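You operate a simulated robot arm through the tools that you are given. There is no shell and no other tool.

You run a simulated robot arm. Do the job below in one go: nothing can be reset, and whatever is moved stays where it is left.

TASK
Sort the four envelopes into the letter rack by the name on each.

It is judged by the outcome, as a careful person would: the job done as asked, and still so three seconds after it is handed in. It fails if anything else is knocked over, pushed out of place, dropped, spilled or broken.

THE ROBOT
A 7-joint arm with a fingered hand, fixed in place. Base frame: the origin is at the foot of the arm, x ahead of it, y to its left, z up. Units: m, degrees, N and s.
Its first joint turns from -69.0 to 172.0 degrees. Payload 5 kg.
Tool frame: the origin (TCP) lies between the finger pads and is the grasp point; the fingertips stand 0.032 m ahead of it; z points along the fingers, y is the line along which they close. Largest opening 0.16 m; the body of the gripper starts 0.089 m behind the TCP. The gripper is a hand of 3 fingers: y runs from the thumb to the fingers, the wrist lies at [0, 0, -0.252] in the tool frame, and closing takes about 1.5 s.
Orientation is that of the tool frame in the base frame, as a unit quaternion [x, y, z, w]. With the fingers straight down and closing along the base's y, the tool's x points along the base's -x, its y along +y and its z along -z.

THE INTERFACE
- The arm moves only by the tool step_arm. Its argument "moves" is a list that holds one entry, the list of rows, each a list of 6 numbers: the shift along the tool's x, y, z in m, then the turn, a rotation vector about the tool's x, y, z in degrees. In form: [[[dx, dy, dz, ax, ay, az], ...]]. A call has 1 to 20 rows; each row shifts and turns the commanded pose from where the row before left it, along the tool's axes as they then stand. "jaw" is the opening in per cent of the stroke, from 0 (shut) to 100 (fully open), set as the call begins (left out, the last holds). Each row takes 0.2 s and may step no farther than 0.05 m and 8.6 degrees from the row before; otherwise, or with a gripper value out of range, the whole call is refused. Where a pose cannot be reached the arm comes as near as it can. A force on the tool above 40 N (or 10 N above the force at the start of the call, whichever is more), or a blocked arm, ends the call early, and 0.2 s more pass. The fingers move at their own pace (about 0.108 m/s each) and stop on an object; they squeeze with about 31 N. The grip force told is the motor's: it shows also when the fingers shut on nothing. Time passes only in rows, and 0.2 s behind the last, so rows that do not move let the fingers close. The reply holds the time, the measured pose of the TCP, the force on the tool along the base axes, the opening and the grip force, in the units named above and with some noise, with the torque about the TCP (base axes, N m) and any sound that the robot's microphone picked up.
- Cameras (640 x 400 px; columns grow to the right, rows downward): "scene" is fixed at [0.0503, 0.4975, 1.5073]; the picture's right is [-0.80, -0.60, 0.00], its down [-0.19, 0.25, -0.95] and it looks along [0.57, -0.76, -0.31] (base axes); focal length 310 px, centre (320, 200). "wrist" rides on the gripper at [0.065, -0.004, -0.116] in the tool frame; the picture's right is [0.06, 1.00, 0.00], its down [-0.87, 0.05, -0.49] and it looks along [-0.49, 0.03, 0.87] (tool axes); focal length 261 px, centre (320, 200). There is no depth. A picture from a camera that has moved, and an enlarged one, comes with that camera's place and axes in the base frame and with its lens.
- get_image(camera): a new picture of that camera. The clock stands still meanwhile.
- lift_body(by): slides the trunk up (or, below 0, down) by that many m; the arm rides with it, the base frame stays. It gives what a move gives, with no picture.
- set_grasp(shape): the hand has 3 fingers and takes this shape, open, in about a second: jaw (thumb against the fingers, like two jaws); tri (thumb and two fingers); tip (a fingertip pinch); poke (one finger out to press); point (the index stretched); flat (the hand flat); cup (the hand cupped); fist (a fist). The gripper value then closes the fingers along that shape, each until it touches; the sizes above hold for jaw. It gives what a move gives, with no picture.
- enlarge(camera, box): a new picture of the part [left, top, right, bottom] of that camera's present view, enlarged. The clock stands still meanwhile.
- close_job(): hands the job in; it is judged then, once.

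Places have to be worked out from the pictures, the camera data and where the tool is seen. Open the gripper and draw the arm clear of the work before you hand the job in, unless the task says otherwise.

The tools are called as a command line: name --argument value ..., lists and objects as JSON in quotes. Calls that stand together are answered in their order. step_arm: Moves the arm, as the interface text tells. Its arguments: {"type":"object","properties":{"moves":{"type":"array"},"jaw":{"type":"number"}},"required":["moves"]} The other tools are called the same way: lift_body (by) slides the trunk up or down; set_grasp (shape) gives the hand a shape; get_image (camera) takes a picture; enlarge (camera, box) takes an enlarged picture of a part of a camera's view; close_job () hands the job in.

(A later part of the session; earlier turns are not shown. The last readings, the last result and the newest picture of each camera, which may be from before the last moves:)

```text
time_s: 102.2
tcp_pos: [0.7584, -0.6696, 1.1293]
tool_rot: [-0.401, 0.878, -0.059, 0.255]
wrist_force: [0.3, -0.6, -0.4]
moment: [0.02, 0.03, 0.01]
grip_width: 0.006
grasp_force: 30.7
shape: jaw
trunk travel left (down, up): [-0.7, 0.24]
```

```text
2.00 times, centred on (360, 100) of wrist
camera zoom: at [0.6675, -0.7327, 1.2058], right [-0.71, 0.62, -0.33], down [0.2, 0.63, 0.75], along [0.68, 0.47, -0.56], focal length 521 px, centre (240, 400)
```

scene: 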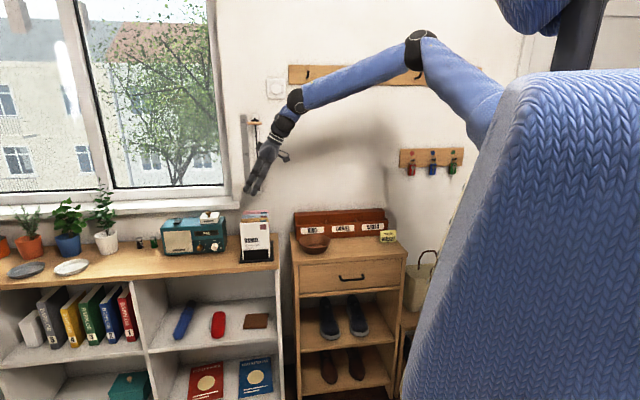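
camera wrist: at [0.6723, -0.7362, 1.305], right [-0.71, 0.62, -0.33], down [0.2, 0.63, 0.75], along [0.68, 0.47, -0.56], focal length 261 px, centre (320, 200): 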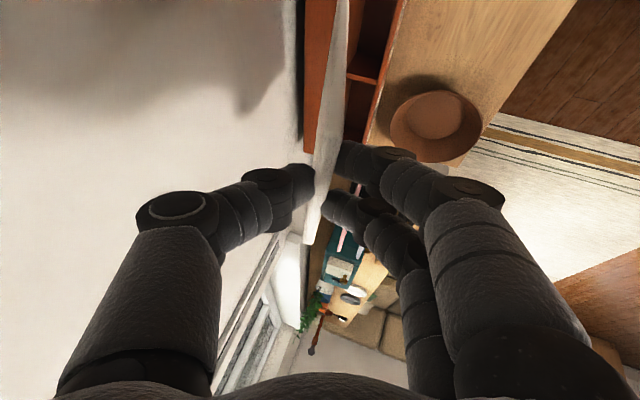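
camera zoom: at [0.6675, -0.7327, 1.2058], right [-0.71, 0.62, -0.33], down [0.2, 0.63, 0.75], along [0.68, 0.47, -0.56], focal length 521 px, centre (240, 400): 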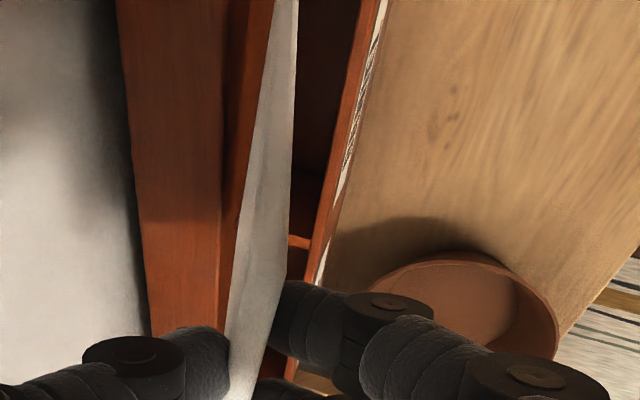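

The envelope's lower edge is over the DANIEL slot, between front and back panels and between the dividers. I lower another 0.065 m by trunk and check.

lift_body --by -0.065

enlarge --camera "scene" --box '[270, 150, 420, 260]'

enlarge --camera "wrist" --box '[240, 0, 480, 200]'

```text
time_s: 103.2
tcp_pos: [0.758, -0.6707, 1.0643]
tool_rot: [-0.401, 0.878, -0.06, 0.255]
wrist_force: [-0.1, -0.1, -0.6]
moment: [-0.02, 0.01, 0.0]
grip_width: 0.0057
grasp_force: 30.9
shape: jaw
trunk travel left (down, up): [-0.635, 0.305]
```

```text
3.64 times, centred on (345, 205) of scene
camera zoom: at [0.0503, 0.4975, 1.5073], right [-0.8, -0.6, 0.0], down [-0.19, 0.25, -0.95], along [0.57, -0.76, -0.31], focal length 1128 px, centre (229, 182)
```

zoom: 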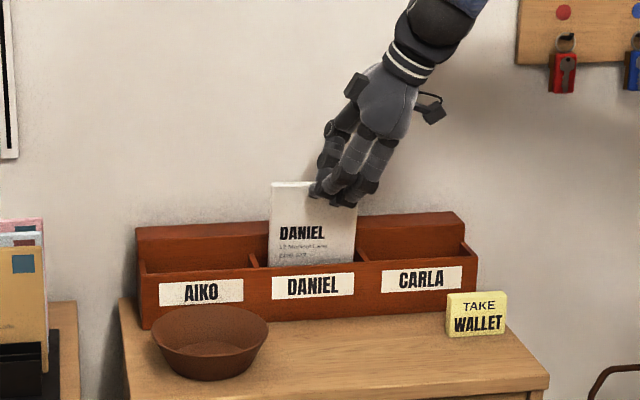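

```text
2.00 times, centred on (360, 100) of wrist
camera zoom: at [0.6675, -0.7326, 1.1408], right [-0.71, 0.62, -0.33], down [0.2, 0.63, 0.75], along [0.68, 0.47, -0.56], focal length 521 px, centre (240, 400)
```

zoom: 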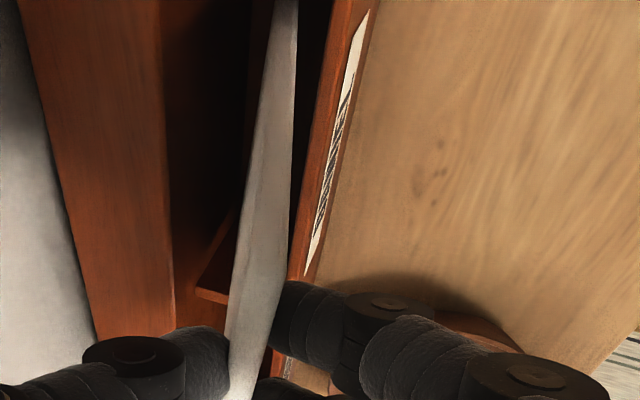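

It is in the slot. I lower the last ~2.5 cm in small force-watched steps.

step_arm --moves '[[[0.002, 0.0015, 0.0043, 0, 0, 0], [0.002, 0.0015, 0.0043, 0, 0, 0], [0.002, 0.0015, 0.0043, 0, 0, 0], [0.002, 0.0015, 0.0043, 0, 0, 0], [0, 0, 0, 0, 0, 0]]]'

enlarge --camera "scene" --box '[270, 150, 420, 260]'

```text
time_s: 104.4
tcp_pos: [0.7564, -0.6702, 1.0433]
tool_rot: [-0.401, 0.878, -0.059, 0.256]
wrist_force: [0.2, 0.1, -0.9]
moment: [-0.01, -0.01, -0.02]
grip_width: 0.0057
grasp_force: 31.0
shape: jaw
trunk travel left (down, up): [-0.635, 0.305]
```

```text
3.64 times, centred on (345, 205) of scene
camera zoom: at [0.0503, 0.4975, 1.5073], right [-0.8, -0.6, 0.0], down [-0.19, 0.25, -0.95], along [0.57, -0.76, -0.31], focal length 1128 px, centre (229, 182)
```

zoom: 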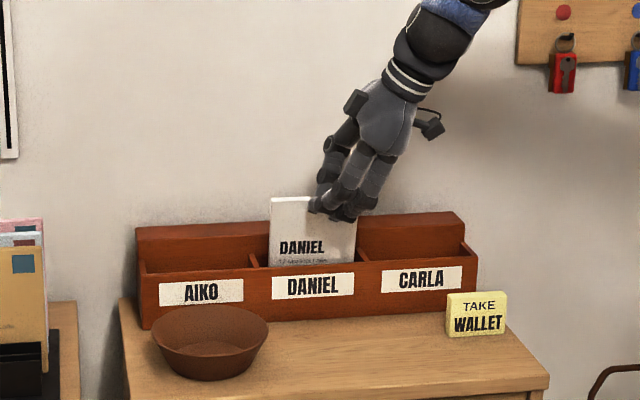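

No contact yet, with the bottom at about 0.885. I continue in 3 mm steps until a force shows.

step_arm --moves '[[[0.0012, 0.0009, 0.0026, 0, 0, 0], [0.0012, 0.0009, 0.0026, 0, 0, 0], [0.0012, 0.0009, 0.0026, 0, 0, 0], [0, 0, 0, 0, 0, 0]]]'

```text
time_s: 105.4
tcp_pos: [0.7569, -0.6698, 1.0348]
tool_rot: [-0.401, 0.878, -0.059, 0.255]
wrist_force: [0.4, 0.1, -0.5]
moment: [-0.03, 0.04, 0.0]
grip_width: 0.0057
grasp_force: 31.0
shape: jaw
trunk travel left (down, up): [-0.635, 0.305]
```

Still free. I take three more such steps.

step_arm --moves '[[[0.0012, 0.0009, 0.0026, 0, 0, 0], [0.0012, 0.0009, 0.0026, 0, 0, 0], [0.0012, 0.0009, 0.0026, 0, 0, 0], [0, 0, 0, 0, 0, 0]]]'

get_image --camera "wrist"

```text
time_s: 106.4
tcp_pos: [0.7574, -0.6668, 1.029]
tool_rot: [-0.402, 0.876, -0.061, 0.257]
wrist_force: [-9.6, 3.6, 31.2]
moment: [0.16, -0.11, 0.07]
grip_width: 0.0074
grasp_force: 31.7
shape: jaw
trunk travel left (down, up): [-0.635, 0.305]
```

```text
taken
camera wrist: at [0.6666, -0.7299, 1.1064], right [-0.71, 0.62, -0.34], down [0.19, 0.63, 0.75], along [0.68, 0.47, -0.56], focal length 261 px, centre (320, 200)
```

wrist: 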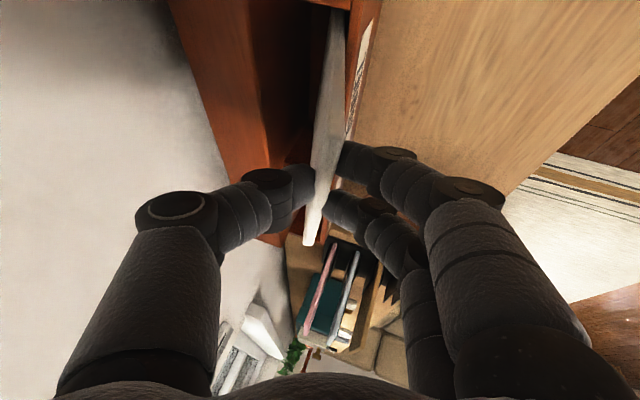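

The floor is reached (31 N up). I relieve it by 3 mm, then open to about 20%.

step_arm --moves '[[[-0.0012, -0.0009, -0.0026, 0, 0, 0], [0, 0, 0, 0, 0, 0]]]'

step_arm --jaw 20 --moves '[[[0, 0, 0, 0, 0, 0], [0, 0, 0, 0, 0, 0], [0, 0, 0, 0, 0, 0], [0, 0, 0, 0, 0, 0]]]'

get_image --camera "wrist"

enlarge --camera "scene" --box '[270, 150, 420, 260]'

```text
time_s: 107.0
tcp_pos: [0.7571, -0.6675, 1.0303]
tool_rot: [-0.402, 0.877, -0.06, 0.256]
wrist_force: [-2.0, 5.2, 22.0]
moment: [0.17, -0.15, 0.08]
grip_width: 0.0072
grasp_force: 31.1
shape: jaw
trunk travel left (down, up): [-0.635, 0.305]
```

```text
time_s: 108.0
tcp_pos: [0.7576, -0.6704, 1.0278]
tool_rot: [-0.401, 0.878, -0.06, 0.255]
wrist_force: [0.2, 0.0, 0.6]
moment: [-0.01, -0.01, -0.03]
grip_width: 0.0319
grasp_force: 0.0
shape: jaw
trunk travel left (down, up): [-0.635, 0.305]
```

```text
taken
camera wrist: at [0.6676, -0.7325, 1.105], right [-0.71, 0.62, -0.33], down [0.2, 0.63, 0.75], along [0.68, 0.47, -0.56], focal length 261 px, centre (320, 200)
```

wrist: 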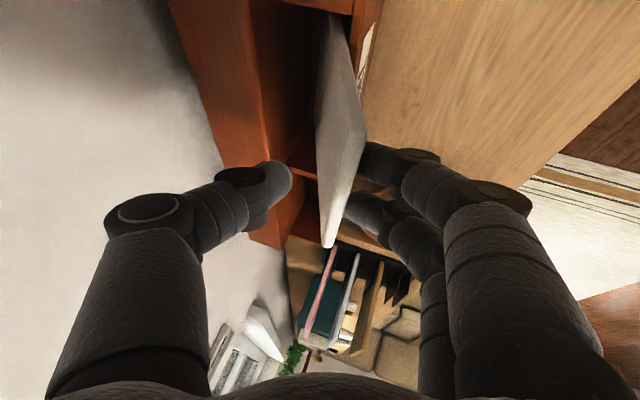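

```text
3.64 times, centred on (345, 205) of scene
camera zoom: at [0.0503, 0.4975, 1.5073], right [-0.8, -0.6, 0.0], down [-0.19, 0.25, -0.95], along [0.57, -0.76, -0.31], focal length 1128 px, centre (229, 182)
```

zoom: 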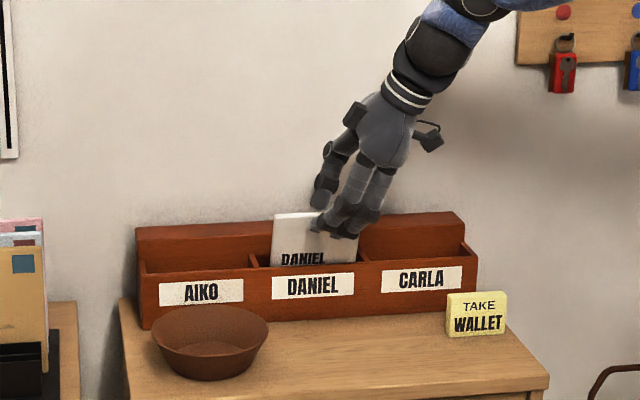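

Released, and the white DANIEL envelope stands in its slot leaning on the front lip. I raise the hand straight up with the trunk.

lift_body --by 0.17

enlarge --camera "scene" --box '[270, 150, 420, 260]'

get_image --camera "wrist"

```text
time_s: 110.0
tcp_pos: [0.759, -0.6687, 1.1985]
tool_rot: [-0.401, 0.878, -0.06, 0.255]
wrist_force: [0.1, -0.2, 0.3]
moment: [0.03, 0.0, 0.0]
grip_width: 0.032
grasp_force: 0.0
shape: jaw
trunk travel left (down, up): [-0.805, 0.135]
```

```text
3.64 times, centred on (345, 205) of scene
camera zoom: at [0.0503, 0.4975, 1.5073], right [-0.8, -0.6, 0.0], down [-0.19, 0.25, -0.95], along [0.57, -0.76, -0.31], focal length 1128 px, centre (229, 182)
```

zoom: 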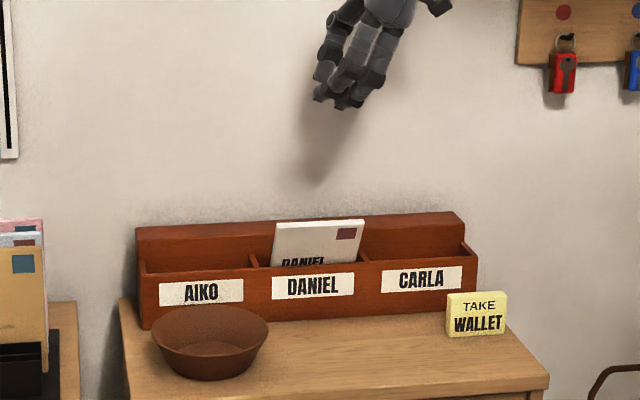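

```text
taken
camera wrist: at [0.6679, -0.7326, 1.275], right [-0.71, 0.62, -0.33], down [0.2, 0.63, 0.75], along [0.68, 0.47, -0.56], focal length 261 px, centre (320, 200)
```

wrist: 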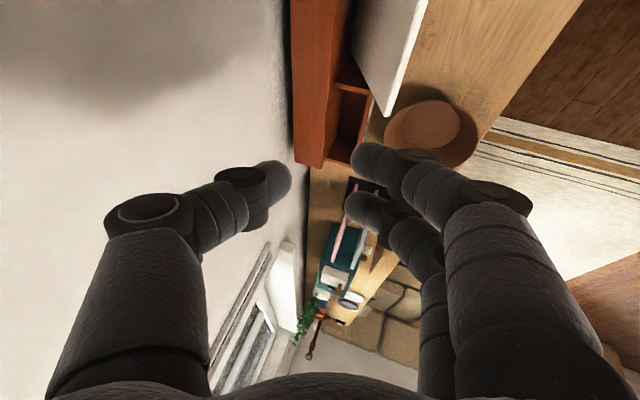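

White is in the DANIEL slot, leaning forward on the lip (I can push it back later). Now I go back for the tan AIKO envelope: to n≈0.907, w≈0.463, with fingers at 16%.

step_arm --jaw 16 --moves '[[[-0.0376, 0.0098, 0.014, 0, 0, 0], [-0.0376, 0.0098, 0.014, 0, 0, 0], [-0.0376, 0.0098, 0.014, 0, 0, 0], [-0.0376, 0.0098, 0.014, 0, 0, 0], [-0.0376, 0.0098, 0.014, 0, 0, 0], [-0.0376, 0.0098, 0.014, 0, 0, 0], [-0.0376, 0.0098, 0.014, 0, 0, 0], [-0.0376, 0.0098, 0.014, 0, 0, 0], [-0.0376, 0.0098, 0.014, 0, 0, 0], [-0.0376, 0.0098, 0.014, 0, 0, 0], [0, 0, 0, 0, 0, 0]]]'

get_image --camera "wrist"

enlarge --camera "scene" --box '[220, 150, 400, 270]'

```text
time_s: 112.3
tcp_pos: [0.9656, -0.3113, 1.2011]
tool_rot: [-0.402, 0.877, -0.059, 0.255]
wrist_force: [-0.4, -0.4, 0.9]
moment: [0.01, -0.02, -0.01]
grip_width: 0.026
grasp_force: 0.0
shape: jaw
trunk travel left (down, up): [-0.805, 0.135]
```

```text
taken
camera wrist: at [0.8758, -0.3753, 1.2778], right [-0.71, 0.62, -0.33], down [0.2, 0.63, 0.76], along [0.68, 0.47, -0.56], focal length 261 px, centre (320, 200)
```

wrist: 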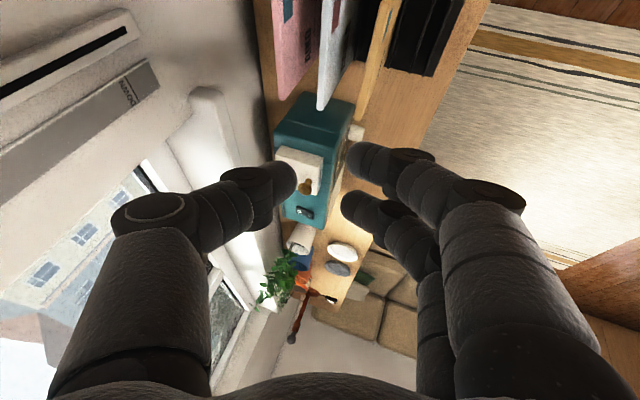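

```text
3.33 times, centred on (310, 210) of scene
camera zoom: at [0.0503, 0.4975, 1.5073], right [-0.8, -0.6, 0.0], down [-0.19, 0.25, -0.95], along [0.57, -0.76, -0.31], focal length 1034 px, centre (353, 167)
```

zoom: 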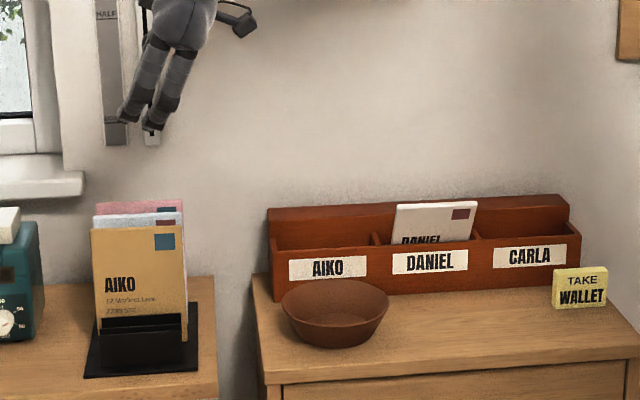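

TCP is at n=0.903, w=0.463; I adjust n by 3.5 mm and descend 0.13 m by trunk, as with white.

step_arm --moves '[[[0.0005, -0.0035, 0.001, 0, 0, 0], [0, 0, 0, 0, 0, 0]]]'

lift_body --by -0.13

get_image --camera "wrist"

```text
time_s: 113.0
tcp_pos: [0.9693, -0.3133, 1.2]
tool_rot: [-0.402, 0.878, -0.059, 0.255]
wrist_force: [-0.3, 0.4, 0.1]
moment: [-0.01, -0.05, -0.02]
grip_width: 0.026
grasp_force: 0.1
shape: jaw
trunk travel left (down, up): [-0.805, 0.135]
```

```text
time_s: 114.5
tcp_pos: [0.9697, -0.3135, 1.0702]
tool_rot: [-0.401, 0.878, -0.059, 0.256]
wrist_force: [0.1, -0.3, 0.9]
moment: [0.01, -0.01, -0.05]
grip_width: 0.026
grasp_force: 0.0
shape: jaw
trunk travel left (down, up): [-0.675, 0.265]
```

```text
taken
camera wrist: at [0.8792, -0.3773, 1.1472], right [-0.71, 0.62, -0.33], down [0.2, 0.63, 0.75], along [0.68, 0.47, -0.56], focal length 261 px, centre (320, 200)
```

wrist: 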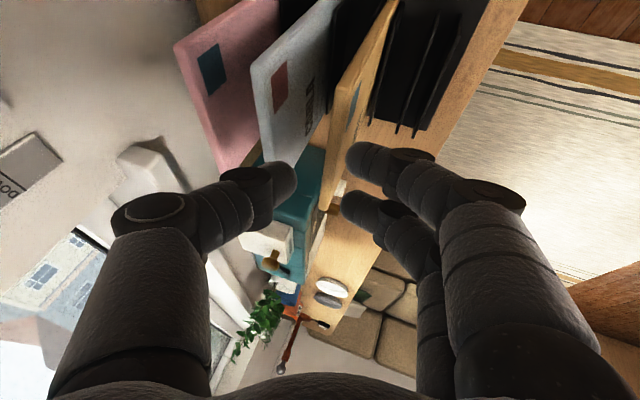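

Same picture as with white before. I descend the last 0.034 m and grip.

lift_body --by -0.034

get_image --camera "wrist"

step_arm --jaw 0 --moves '[[[0, 0, 0, 0, 0, 0], [0, 0, 0, 0, 0, 0], [0, 0, 0, 0, 0, 0], [0, 0, 0, 0, 0, 0], [0, 0, 0, 0, 0, 0], [0, 0, 0, 0, 0, 0]]]'

enlarge --camera "scene" --box '[220, 180, 310, 270]'

```text
time_s: 115.3
tcp_pos: [0.9693, -0.3147, 1.0362]
tool_rot: [-0.401, 0.878, -0.06, 0.256]
wrist_force: [-0.9, 0.2, 0.1]
moment: [0.01, -0.03, 0.0]
grip_width: 0.0264
grasp_force: 0.1
shape: jaw
trunk travel left (down, up): [-0.641, 0.299]
```

```text
taken
camera wrist: at [0.8791, -0.3772, 1.1134], right [-0.71, 0.62, -0.33], down [0.2, 0.63, 0.75], along [0.68, 0.47, -0.56], focal length 261 px, centre (320, 200)
```

wrist: 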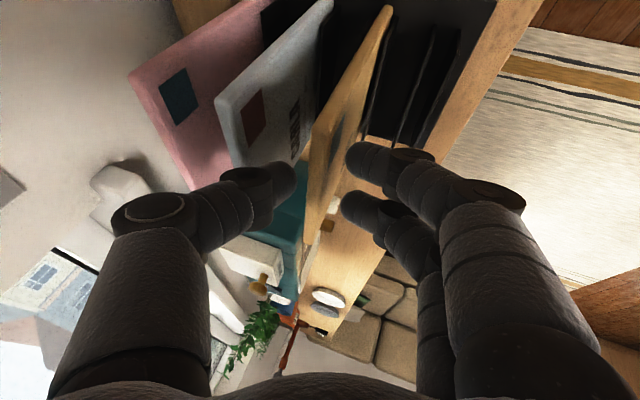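

```text
time_s: 116.7
tcp_pos: [0.9697, -0.3143, 1.0363]
tool_rot: [-0.401, 0.877, -0.059, 0.256]
wrist_force: [-0.2, 1.9, -0.7]
moment: [0.15, 0.12, 0.06]
grip_width: 0.0056
grasp_force: 31.5
shape: jaw
trunk travel left (down, up): [-0.641, 0.299]
```

```text
4.44 times, centred on (265, 225) of scene
camera zoom: at [0.0503, 0.4975, 1.5073], right [-0.8, -0.6, 0.0], down [-0.19, 0.25, -0.95], along [0.57, -0.76, -0.31], focal length 1379 px, centre (564, 89)
```

zoom: 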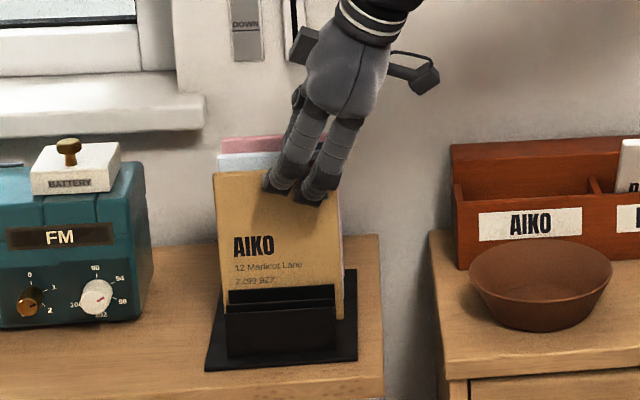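

Gripped (5.6 mm, 31 N). I lift 0.06 m to clear the plates, move 3 cm toward the robot so the swinging lower edge stays clear of the grey one, then lift on.

lift_body --by 0.06

step_arm --moves '[[[-0.0013, 0.0095, -0.0028, 0, 0, 0], [-0.0013, 0.0095, -0.0028, 0, 0, 0], [-0.0013, 0.0095, -0.0028, 0, 0, 0], [0, 0, 0, 0, 0, 0]]]'

lift_body --by 0.13

enlarge --camera "scene" --box '[200, 140, 400, 270]'

get_image --camera "wrist"

```text
time_s: 117.7
tcp_pos: [0.9709, -0.3151, 1.095]
tool_rot: [-0.402, 0.878, -0.06, 0.255]
wrist_force: [-0.4, -0.2, 0.2]
moment: [0.01, 0.02, -0.01]
grip_width: 0.0057
grasp_force: 31.0
shape: jaw
trunk travel left (down, up): [-0.701, 0.239]
```

```text
time_s: 118.7
tcp_pos: [0.9507, -0.2921, 1.0961]
tool_rot: [-0.401, 0.878, -0.059, 0.255]
wrist_force: [-0.6, -0.1, -1.1]
moment: [0.01, 0.02, 0.0]
grip_width: 0.0056
grasp_force: 31.3
shape: jaw
trunk travel left (down, up): [-0.701, 0.239]
```

```text
time_s: 120.3
tcp_pos: [0.9498, -0.2934, 1.2262]
tool_rot: [-0.401, 0.878, -0.06, 0.255]
wrist_force: [0.5, 0.4, -0.7]
moment: [-0.02, 0.0, 0.0]
grip_width: 0.0057
grasp_force: 30.8
shape: jaw
trunk travel left (down, up): [-0.831, 0.109]
```

```text
3.08 times, centred on (300, 205) of scene
camera zoom: at [0.0503, 0.4975, 1.5073], right [-0.8, -0.6, 0.0], down [-0.19, 0.25, -0.95], along [0.57, -0.76, -0.31], focal length 955 px, centre (382, 185)
```

zoom: 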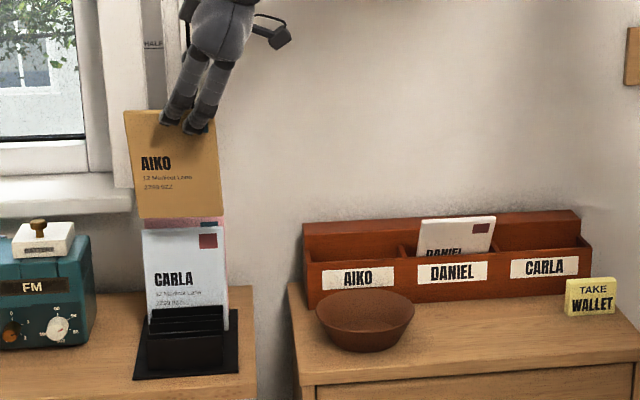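

```text
taken
camera wrist: at [0.8595, -0.3558, 1.3026], right [-0.71, 0.62, -0.33], down [0.2, 0.63, 0.75], along [0.68, 0.47, -0.56], focal length 261 px, centre (320, 200)
```

wrist: 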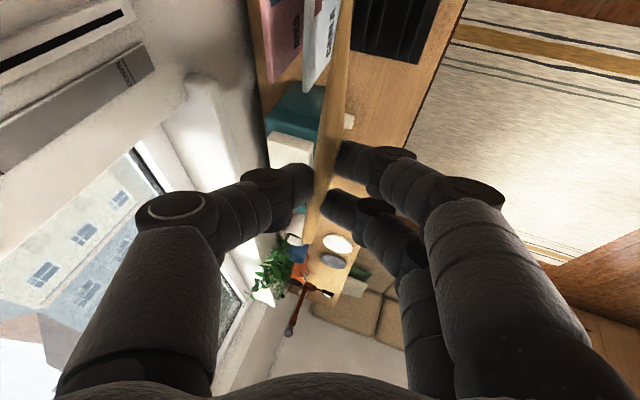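

Tan is held cleanly and grey is undisturbed. I carry it right first, then in over the AIKO slot (target TCP w≈0.210, n≈1.018).

step_arm --moves '[[[0.0272, 0, -0.0127, 0, 0, 0], [0.0272, 0, -0.0127, 0, 0, 0], [0.0272, 0, -0.0127, 0, 0, 0], [0.0272, 0, -0.0127, 0, 0, 0], [0.02, -0.0189, -0.0025, 0, 0, 0], [0.02, -0.0189, -0.0025, 0, 0, 0], [0.02, -0.0189, -0.0025, 0, 0, 0], [0.02, -0.0189, -0.0025, 0, 0, 0], [0.02, -0.0189, -0.0025, 0, 0, 0], [0.02, -0.0189, -0.0025, 0, 0, 0], [0.02, -0.0189, -0.0025, 0, 0, 0], [0, 0, 0, 0, 0, 0]]]'

get_image --camera "wrist"

enlarge --camera "scene" --box '[250, 130, 410, 260]'

```text
time_s: 122.9
tcp_pos: [0.8681, -0.5716, 1.227]
tool_rot: [-0.401, 0.878, -0.059, 0.255]
wrist_force: [0.6, 0.0, 0.4]
moment: [-0.03, 0.02, 0.01]
grip_width: 0.0056
grasp_force: 30.7
shape: jaw
trunk travel left (down, up): [-0.831, 0.109]
```

```text
taken
camera wrist: at [0.7781, -0.6345, 1.3044], right [-0.71, 0.62, -0.33], down [0.2, 0.63, 0.75], along [0.68, 0.47, -0.56], focal length 261 px, centre (320, 200)
```

wrist: 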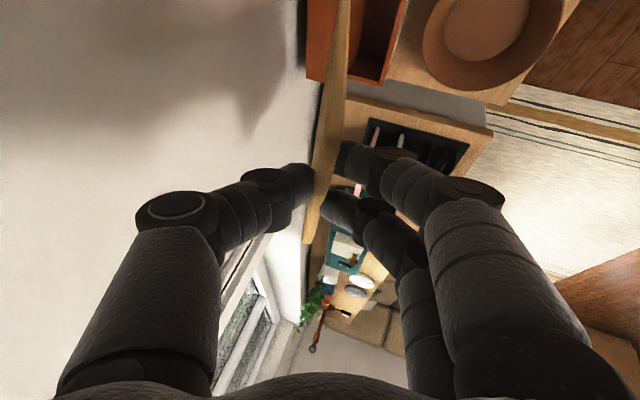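

```text
3.08 times, centred on (330, 195) of scene
camera zoom: at [0.0503, 0.4975, 1.5073], right [-0.8, -0.6, 0.0], down [-0.19, 0.25, -0.95], along [0.57, -0.76, -0.31], focal length 955 px, centre (289, 215)
```

zoom: 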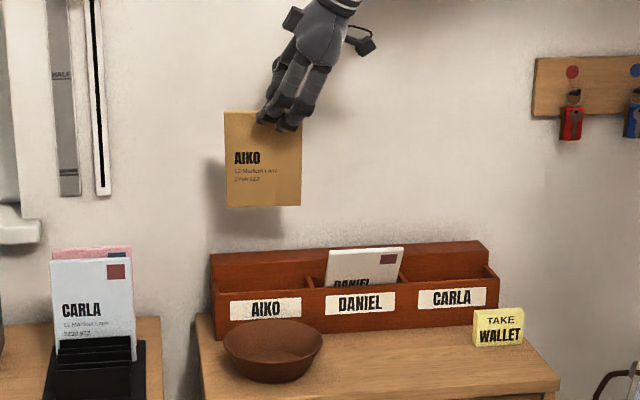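

Tan is over AIKO (n=1.018, w=0.210). I'd like to set it more upright, so I try turning the hand 10° toward vertical while moving 2.3 cm in, still high above, to see if the arm reaches that.

step_arm --moves '[[[0.0015, -0.0109, 0.0032, -4.53, 0, 2.11], [0.0015, -0.0109, 0.0032, -4.53, 0, 2.11], [0, 0, 0, 0, 0, 0]]]'

enlarge --camera "scene" --box '[250, 130, 410, 260]'

```text
time_s: 123.7
tcp_pos: [0.8838, -0.5862, 1.2259]
tool_rot: [-0.387, 0.894, 0.02, 0.225]
wrist_force: [-0.3, 0.3, -0.1]
moment: [-0.01, -0.02, 0.0]
grip_width: 0.0055
grasp_force: 31.1
shape: jaw
trunk travel left (down, up): [-0.831, 0.109]
```

```text
3.08 times, centred on (330, 195) of scene
camera zoom: at [0.0503, 0.4975, 1.5073], right [-0.8, -0.6, 0.0], down [-0.19, 0.25, -0.95], along [0.57, -0.76, -0.31], focal length 955 px, centre (289, 215)
```

zoom: 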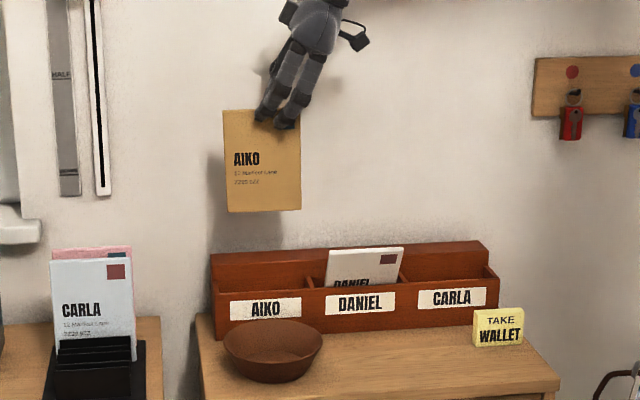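

Reached even at 8° lean. I keep this, with the bottom edge near the back of the slot (n≈1.062). I lower by trunk 0.10 m, then check.

lift_body --by -0.1

enlarge --camera "scene" --box '[250, 150, 400, 260]'

get_image --camera "wrist"

```text
time_s: 125.0
tcp_pos: [0.8845, -0.5864, 1.1249]
tool_rot: [-0.389, 0.893, 0.02, 0.225]
wrist_force: [-0.6, 0.2, -1.3]
moment: [-0.04, 0.01, -0.02]
grip_width: 0.0056
grasp_force: 31.0
shape: jaw
trunk travel left (down, up): [-0.731, 0.209]
```

```text
3.64 times, centred on (325, 205) of scene
camera zoom: at [0.0503, 0.4975, 1.5073], right [-0.8, -0.6, 0.0], down [-0.19, 0.25, -0.95], along [0.57, -0.76, -0.31], focal length 1128 px, centre (302, 182)
```

zoom: 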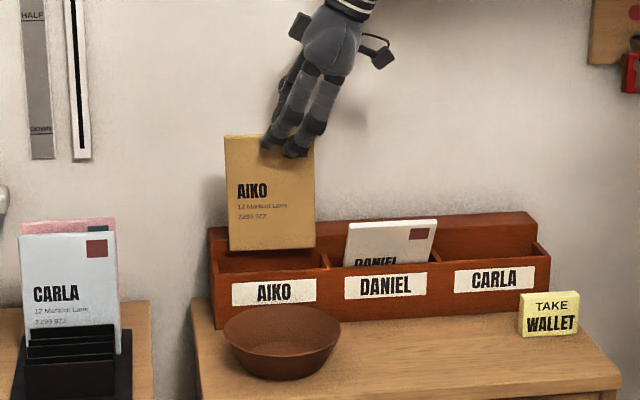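

```text
taken
camera wrist: at [0.804, -0.6588, 1.205], right [-0.74, 0.65, -0.17], down [0.29, 0.53, 0.8], along [0.61, 0.54, -0.58], focal length 261 px, centre (320, 200)
```

wrist: 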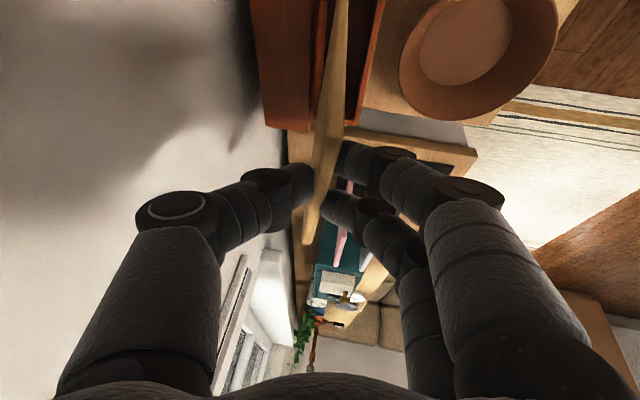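

Tan's lower edge is centred over the AIKO slot. I lower another 0.07 m.

lift_body --by -0.07

enlarge --camera "scene" --box '[250, 150, 400, 260]'

get_image --camera "wrist"

```text
time_s: 126.1
tcp_pos: [0.885, -0.5865, 1.057]
tool_rot: [-0.389, 0.893, 0.019, 0.225]
wrist_force: [-1.1, 0.5, 0.0]
moment: [-0.02, 0.02, 0.01]
grip_width: 0.0055
grasp_force: 31.1
shape: jaw
trunk travel left (down, up): [-0.661, 0.279]
```

```text
3.64 times, centred on (325, 205) of scene
camera zoom: at [0.0503, 0.4975, 1.5073], right [-0.8, -0.6, 0.0], down [-0.19, 0.25, -0.95], along [0.57, -0.76, -0.31], focal length 1128 px, centre (302, 182)
```

zoom: 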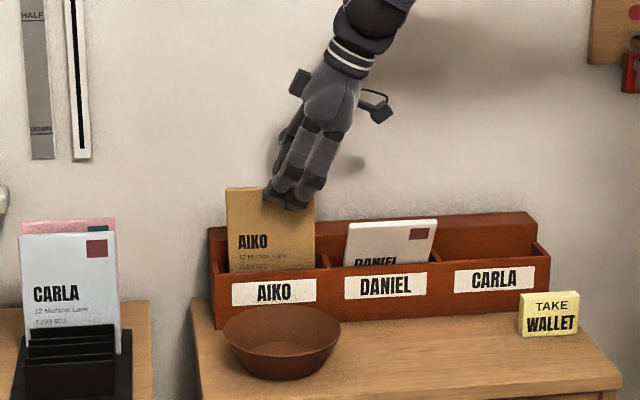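

```text
taken
camera wrist: at [0.804, -0.6587, 1.1351], right [-0.74, 0.65, -0.17], down [0.29, 0.53, 0.8], along [0.61, 0.54, -0.58], focal length 261 px, centre (320, 200)
```

wrist: 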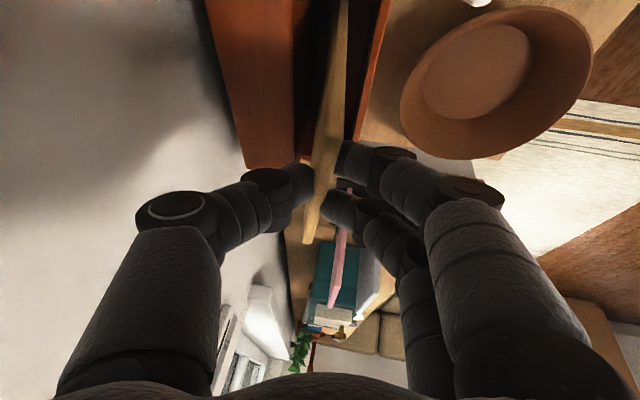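

In the slot. I lower 0.015 m more and release with a small opening (14%).

lift_body --by -0.015

step_arm --jaw 14 --moves '[[[0, 0, 0, 0, 0, 0], [0, 0, 0, 0, 0, 0], [0, 0, 0, 0, 0, 0]]]'

get_image --camera "wrist"

enlarge --camera "scene" --box '[250, 150, 400, 260]'

```text
time_s: 126.7
tcp_pos: [0.8853, -0.5869, 1.0407]
tool_rot: [-0.388, 0.894, 0.019, 0.225]
wrist_force: [-0.8, -0.4, -0.6]
moment: [-0.05, 0.03, 0.01]
grip_width: 0.0054
grasp_force: 31.2
shape: jaw
trunk travel left (down, up): [-0.646, 0.294]
```

```text
time_s: 127.5
tcp_pos: [0.8852, -0.585, 1.04]
tool_rot: [-0.388, 0.894, 0.02, 0.224]
wrist_force: [0.4, -0.2, -1.3]
moment: [-0.02, 0.01, 0.01]
grip_width: 0.022
grasp_force: 0.1
shape: jaw
trunk travel left (down, up): [-0.646, 0.294]
```

```text
taken
camera wrist: at [0.8042, -0.659, 1.1196], right [-0.74, 0.65, -0.17], down [0.29, 0.53, 0.8], along [0.61, 0.54, -0.58], focal length 261 px, centre (320, 200)
```

wrist: 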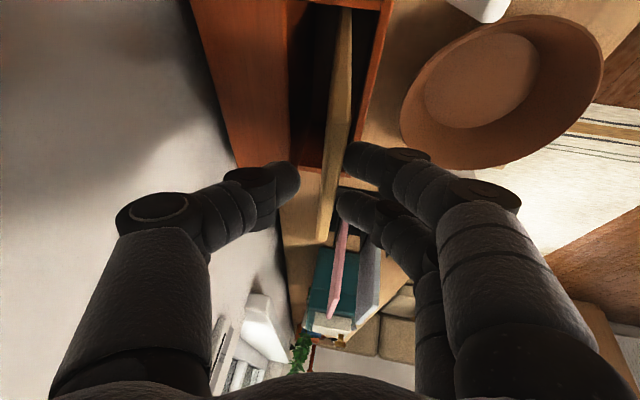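

```text
3.64 times, centred on (325, 205) of scene
camera zoom: at [0.0503, 0.4975, 1.5073], right [-0.8, -0.6, 0.0], down [-0.19, 0.25, -0.95], along [0.57, -0.76, -0.31], focal length 1128 px, centre (302, 182)
```

zoom: 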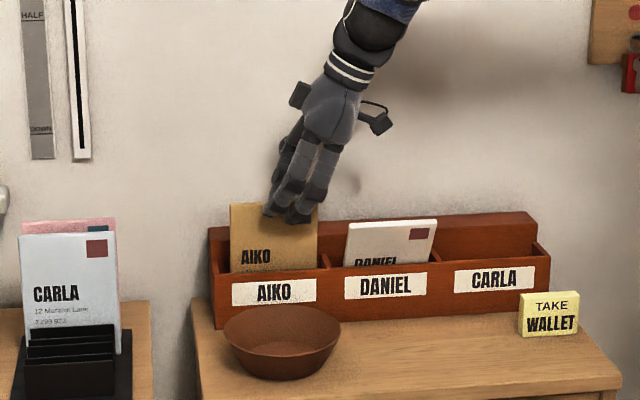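

Released; tan leans lightly on the front fingers. I raise the hand, then draw it back in front of the rack to close it and push tan (and later white) gently upright to the back.

lift_body --by 0.12

step_arm --jaw 0 --moves '[[[-0.0039, 0.0297, -0.0038, 0, 0, 0], [-0.0039, 0.0297, -0.0038, 0, 0, 0], [-0.0039, 0.0297, -0.0038, 0, 0, 0], [-0.0039, 0.0297, -0.0038, 0, 0, 0], [-0.0039, 0.0297, -0.0038, 0, 0, 0], [0, 0, 0, 0, 0, 0]]]'

enlarge --camera "scene" --box '[250, 150, 400, 260]'

get_image --camera "wrist"

```text
time_s: 129.0
tcp_pos: [0.8852, -0.5871, 1.1602]
tool_rot: [-0.388, 0.894, 0.021, 0.225]
wrist_force: [0.1, -0.3, -0.4]
moment: [-0.04, -0.01, -0.01]
grip_width: 0.022
grasp_force: 0.0
shape: jaw
trunk travel left (down, up): [-0.766, 0.174]
```

```text
time_s: 130.4
tcp_pos: [0.784, -0.4724, 1.1657]
tool_rot: [-0.387, 0.894, 0.02, 0.225]
wrist_force: [-0.2, -0.5, 0.0]
moment: [-0.03, -0.04, -0.01]
grip_width: 0.0
grasp_force: 30.8
shape: jaw
trunk travel left (down, up): [-0.766, 0.174]
```

```text
3.64 times, centred on (325, 205) of scene
camera zoom: at [0.0503, 0.4975, 1.5073], right [-0.8, -0.6, 0.0], down [-0.19, 0.25, -0.95], along [0.57, -0.76, -0.31], focal length 1128 px, centre (302, 182)
```

zoom: 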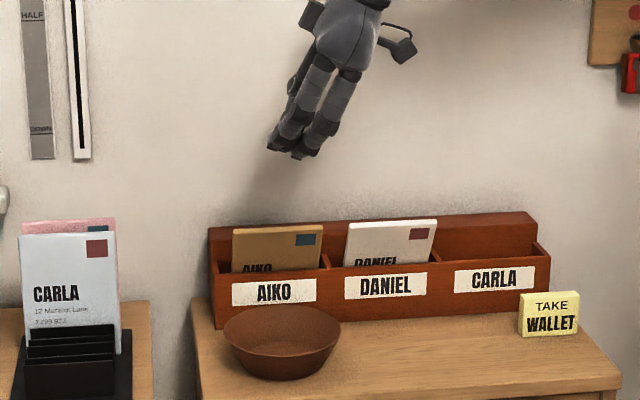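

```text
taken
camera wrist: at [0.7042, -0.546, 1.2449], right [-0.74, 0.65, -0.17], down [0.29, 0.53, 0.8], along [0.61, 0.54, -0.58], focal length 261 px, centre (320, 200)
```

wrist: 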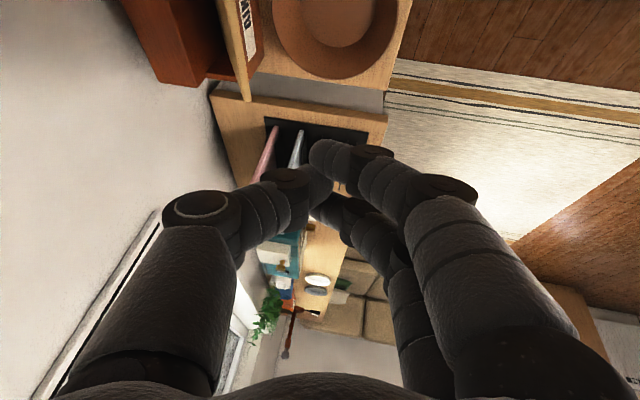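

Both standing envelopes lean ~27° on the lip (top edge n≈0.99, z≈1.016). With the closed hand in front (n=0.888, w=0.220), I lower to z≈0.997; the thumb knuckle will be the pushing point at z≈1.015.

lift_body --by -0.168

get_image --camera "wrist"

enlarge --camera "scene" --box '[250, 150, 400, 260]'

```text
time_s: 132.3
tcp_pos: [0.7848, -0.4732, 0.9988]
tool_rot: [-0.388, 0.894, 0.021, 0.224]
wrist_force: [0.3, -0.3, 0.1]
moment: [0.02, 0.02, -0.02]
grip_width: 0.0003
grasp_force: 31.1
shape: jaw
trunk travel left (down, up): [-0.598, 0.342]
```

```text
taken
camera wrist: at [0.7041, -0.5456, 1.0775], right [-0.74, 0.65, -0.17], down [0.29, 0.53, 0.8], along [0.61, 0.54, -0.58], focal length 261 px, centre (320, 200)
```

wrist: 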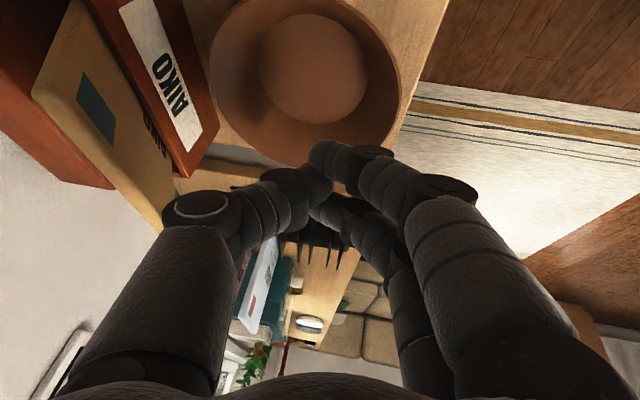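

```text
3.64 times, centred on (325, 205) of scene
camera zoom: at [0.0503, 0.4975, 1.5073], right [-0.8, -0.6, 0.0], down [-0.19, 0.25, -0.95], along [0.57, -0.76, -0.31], focal length 1128 px, centre (302, 182)
```

zoom: 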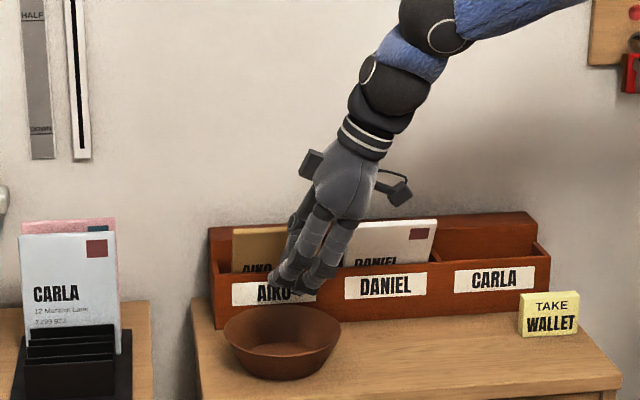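

Clear of everything. Now I push slowly toward the wall with the knuckle against tan's top.

step_arm --moves '[[[0.0006, -0.0099, 0.0013, 0, 0, 0], [0.0006, -0.0099, 0.0013, 0, 0, 0], [0.0006, -0.0099, 0.0013, 0, 0, 0], [0.0006, -0.0099, 0.0013, 0, 0, 0], [0.0006, -0.0099, 0.0013, 0, 0, 0], [0.0006, -0.0099, 0.0013, 0, 0, 0], [0.0006, -0.0099, 0.0013, 0, 0, 0], [0.0006, -0.0099, 0.0013, 0, 0, 0], [0, 0, 0, 0, 0, 0]]]'

get_image --camera "wrist"

enlarge --camera "scene" --box '[250, 150, 400, 260]'

```text
time_s: 134.3
tcp_pos: [0.8413, -0.531, 0.9974]
tool_rot: [-0.388, 0.894, 0.02, 0.225]
wrist_force: [0.1, 0.1, 0.6]
moment: [0.0, -0.01, 0.0]
grip_width: 0.0002
grasp_force: 30.8
shape: jaw
trunk travel left (down, up): [-0.598, 0.342]
```

```text
taken
camera wrist: at [0.7606, -0.6029, 1.0768], right [-0.74, 0.65, -0.17], down [0.29, 0.53, 0.8], along [0.61, 0.54, -0.58], focal length 261 px, centre (320, 200)
```

wrist: 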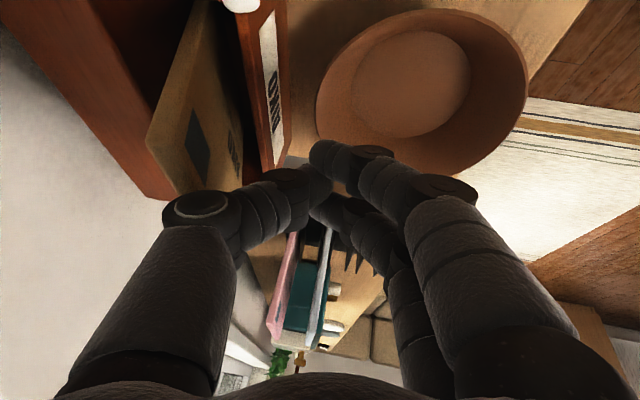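

```text
3.64 times, centred on (325, 205) of scene
camera zoom: at [0.0503, 0.4975, 1.5073], right [-0.8, -0.6, 0.0], down [-0.19, 0.25, -0.95], along [0.57, -0.76, -0.31], focal length 1128 px, centre (302, 182)
```

zoom: 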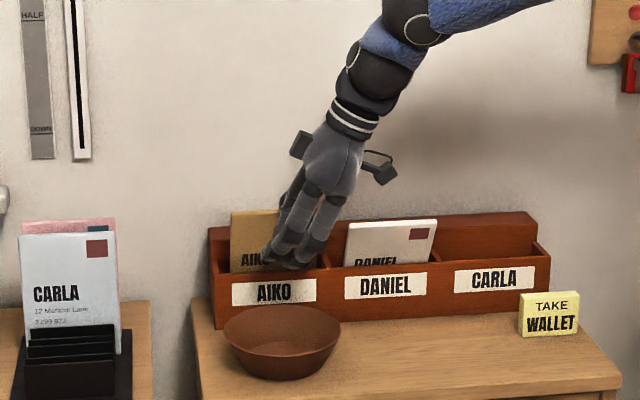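

Tan is tipping upright with no noticeable force. I push a further 2.5–3 cm.

step_arm --moves '[[[0.0004, -0.0069, 0.0009, 0, 0, 0], [0.0004, -0.0069, 0.0009, 0, 0, 0], [0.0004, -0.0069, 0.0009, 0, 0, 0], [0.0004, -0.0069, 0.0009, 0, 0, 0], [0, 0, 0, 0, 0, 0]]]'

get_image --camera "wrist"

enlarge --camera "scene" --box '[250, 150, 400, 260]'

```text
time_s: 135.5
tcp_pos: [0.8618, -0.5506, 0.9979]
tool_rot: [-0.388, 0.894, 0.019, 0.224]
wrist_force: [0.0, -0.5, -0.1]
moment: [0.0, -0.01, -0.03]
grip_width: 0.0001
grasp_force: 30.8
shape: jaw
trunk travel left (down, up): [-0.598, 0.342]
```

```text
taken
camera wrist: at [0.781, -0.623, 1.078], right [-0.74, 0.65, -0.17], down [0.29, 0.53, 0.8], along [0.61, 0.54, -0.58], focal length 261 px, centre (320, 200)
```

wrist: 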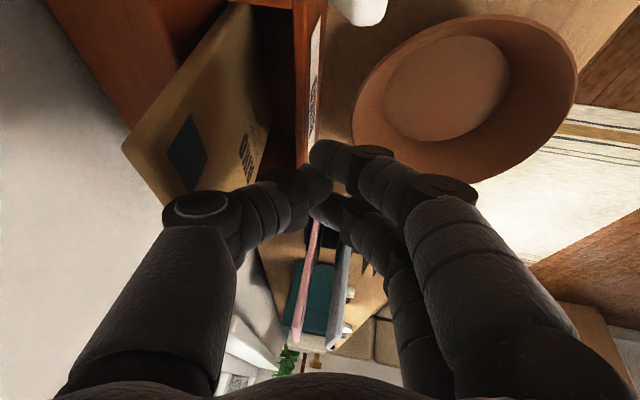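

```text
3.64 times, centred on (325, 205) of scene
camera zoom: at [0.0503, 0.4975, 1.5073], right [-0.8, -0.6, 0.0], down [-0.19, 0.25, -0.95], along [0.57, -0.76, -0.31], focal length 1128 px, centre (302, 182)
```

zoom: 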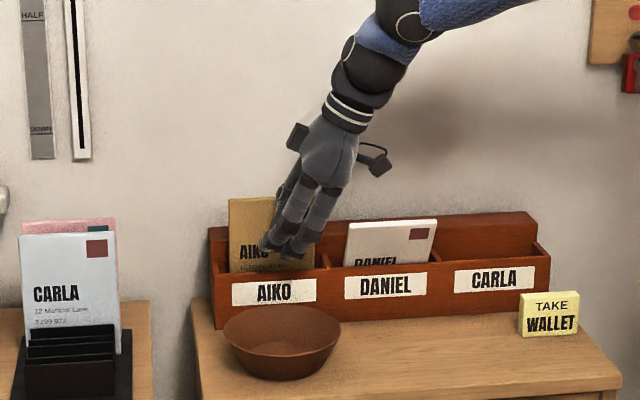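

Tan now leans back against the rack's back panel. I retract, shift right to DANIEL, and push white upright the same way.

step_arm --moves '[[[-0.0008, 0.0141, -0.0018, 0, 0, 0], [-0.0008, 0.0141, -0.0018, 0, 0, 0], [-0.0008, 0.0141, -0.0018, 0, 0, 0], [-0.0008, 0.0141, -0.0018, 0, 0, 0], [-0.0008, 0.0141, -0.0018, 0, 0, 0], [-0.0008, 0.0141, -0.0018, 0, 0, 0], [-0.0008, 0.0141, -0.0018, 0, 0, 0], [-0.0008, 0.0141, -0.0018, 0, 0, 0], [0.0272, 0, -0.0127, 0, 0, 0], [0.0272, 0, -0.0127, 0, 0, 0], [0.0272, 0, -0.0127, 0, 0, 0], [0.0272, 0, -0.0127, 0, 0, 0], [0.0272, 0, -0.0127, 0, 0, 0], [0, 0, 0, 0, 0, 0]]]'

enlarge --camera "scene" --box '[250, 150, 400, 260]'

get_image --camera "wrist"

```text
time_s: 138.5
tcp_pos: [0.6754, -0.5749, 0.9977]
tool_rot: [-0.389, 0.893, 0.021, 0.224]
wrist_force: [-0.6, -0.4, -0.1]
moment: [-0.04, -0.01, -0.02]
grip_width: 0.0001
grasp_force: 31.2
shape: jaw
trunk travel left (down, up): [-0.598, 0.342]
```

```text
3.64 times, centred on (325, 205) of scene
camera zoom: at [0.0503, 0.4975, 1.5073], right [-0.8, -0.6, 0.0], down [-0.19, 0.25, -0.95], along [0.57, -0.76, -0.31], focal length 1128 px, centre (302, 182)
```

zoom: 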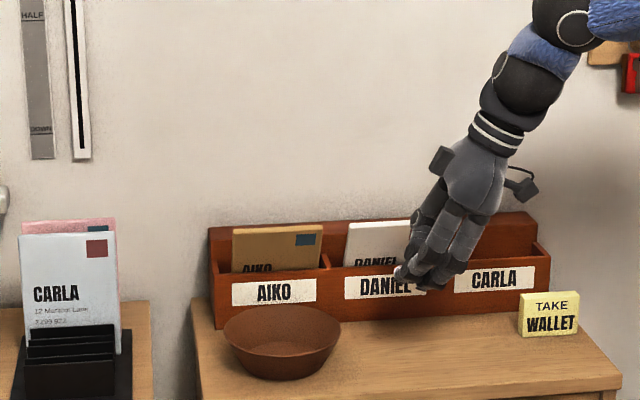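

```text
taken
camera wrist: at [0.5949, -0.647, 1.0766], right [-0.74, 0.65, -0.17], down [0.29, 0.53, 0.8], along [0.61, 0.54, -0.58], focal length 261 px, centre (320, 200)
```

wrist: 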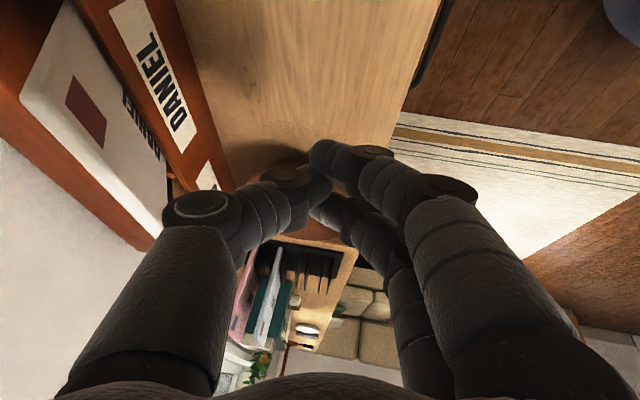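

Tan fell forward again: its bottom sits at the very back, so leaning on the lip is its natural rest, and that is stable. It leaves room behind it for the second AIKO letter, so I leave both as they are. I raise the hand 0.2 m, restore the 18° lean, and go to the grey CARLA envelope (n≈0.956, w≈0.463).

lift_body --by 0.2

step_arm --jaw 16 --moves '[[[0, 0, 0, 4.53, 0, -2.11], [0, 0, 0, 4.53, 0, -2.11], [-0.0346, -0.0068, 0.0186, 0, 0, 0], [-0.0346, -0.0068, 0.0186, 0, 0, 0], [-0.0346, -0.0068, 0.0186, 0, 0, 0], [-0.0346, -0.0068, 0.0186, 0, 0, 0], [-0.0346, -0.0068, 0.0186, 0, 0, 0], [-0.0346, -0.0068, 0.0186, 0, 0, 0], [-0.0346, -0.0068, 0.0186, 0, 0, 0], [-0.0346, -0.0068, 0.0186, 0, 0, 0], [-0.0346, -0.0068, 0.0186, 0, 0, 0], [-0.0346, -0.0068, 0.0186, 0, 0, 0], [0, 0, 0, 0, 0, 0]]]'

get_image --camera "wrist"

enlarge --camera "scene" --box '[210, 150, 400, 270]'

```text
time_s: 140.7
tcp_pos: [0.6757, -0.5748, 1.1965]
tool_rot: [-0.388, 0.893, 0.021, 0.225]
wrist_force: [0.3, 0.0, -0.3]
moment: [-0.02, -0.01, 0.01]
grip_width: 0.0
grasp_force: 30.8
shape: jaw
trunk travel left (down, up): [-0.798, 0.142]
```

```text
time_s: 143.5
tcp_pos: [1.0021, -0.3491, 1.1971]
tool_rot: [-0.402, 0.877, -0.06, 0.255]
wrist_force: [0.2, -1.1, -0.7]
moment: [-0.01, -0.01, -0.02]
grip_width: 0.025
grasp_force: 0.0
shape: jaw
trunk travel left (down, up): [-0.798, 0.142]
```

```text
taken
camera wrist: at [0.9114, -0.4118, 1.274], right [-0.71, 0.62, -0.33], down [0.2, 0.63, 0.76], along [0.68, 0.47, -0.56], focal length 261 px, centre (320, 200)
```

wrist: 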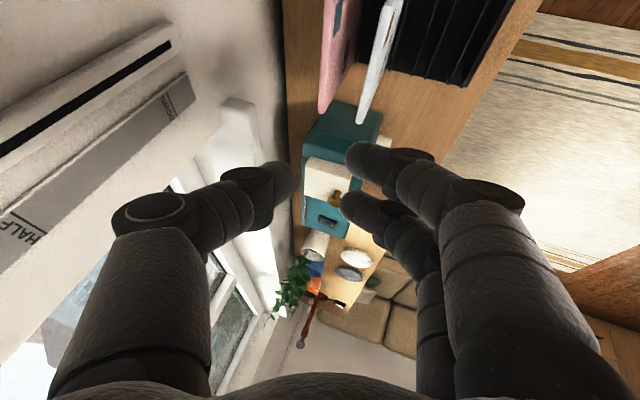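

```text
3.33 times, centred on (305, 210) of scene
camera zoom: at [0.0503, 0.4975, 1.5073], right [-0.8, -0.6, 0.0], down [-0.19, 0.25, -0.95], along [0.57, -0.76, -0.31], focal length 1034 px, centre (370, 167)
```

zoom: 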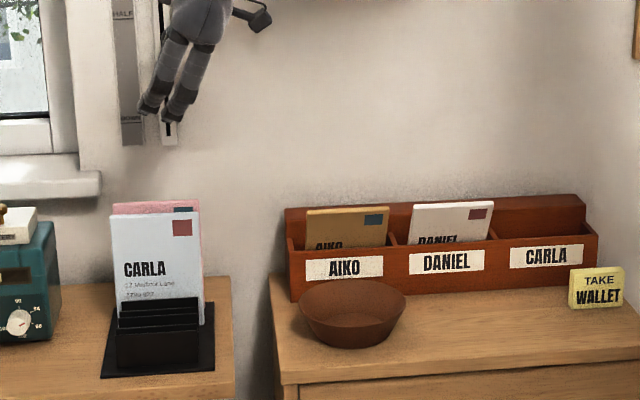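

TCP is at n=0.955, w=0.462; compared with the earlier pictures, grey sits ~3.5 mm farther in. I correct that and descend 0.13 m.

step_arm --moves '[[[0.0005, -0.0033, 0.001, 0, 0, 0], [0, 0, 0, 0, 0, 0]]]'

lift_body --by -0.128

get_image --camera "wrist"

```text
time_s: 144.1
tcp_pos: [1.0049, -0.35, 1.1974]
tool_rot: [-0.401, 0.878, -0.059, 0.256]
wrist_force: [-0.3, 0.0, -0.3]
moment: [0.0, -0.03, 0.05]
grip_width: 0.0252
grasp_force: 0.0
shape: jaw
trunk travel left (down, up): [-0.798, 0.142]
```

```text
time_s: 145.7
tcp_pos: [1.0054, -0.3499, 1.068]
tool_rot: [-0.401, 0.878, -0.06, 0.255]
wrist_force: [-0.3, 0.1, 0.1]
moment: [-0.01, 0.02, 0.02]
grip_width: 0.0249
grasp_force: 0.1
shape: jaw
trunk travel left (down, up): [-0.67, 0.27]
```

```text
taken
camera wrist: at [0.9149, -0.4132, 1.1458], right [-0.71, 0.62, -0.33], down [0.2, 0.63, 0.75], along [0.68, 0.47, -0.56], focal length 261 px, centre (320, 200)
```

wrist: 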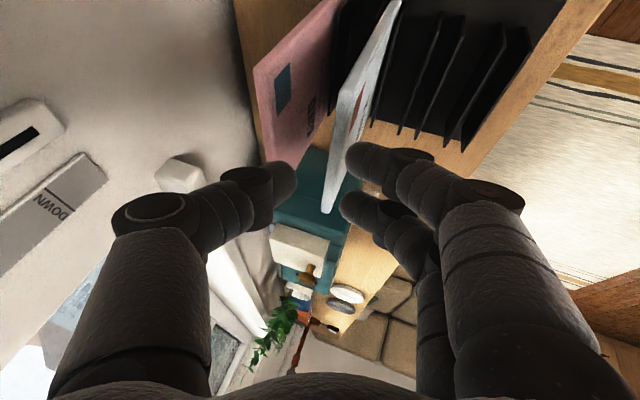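

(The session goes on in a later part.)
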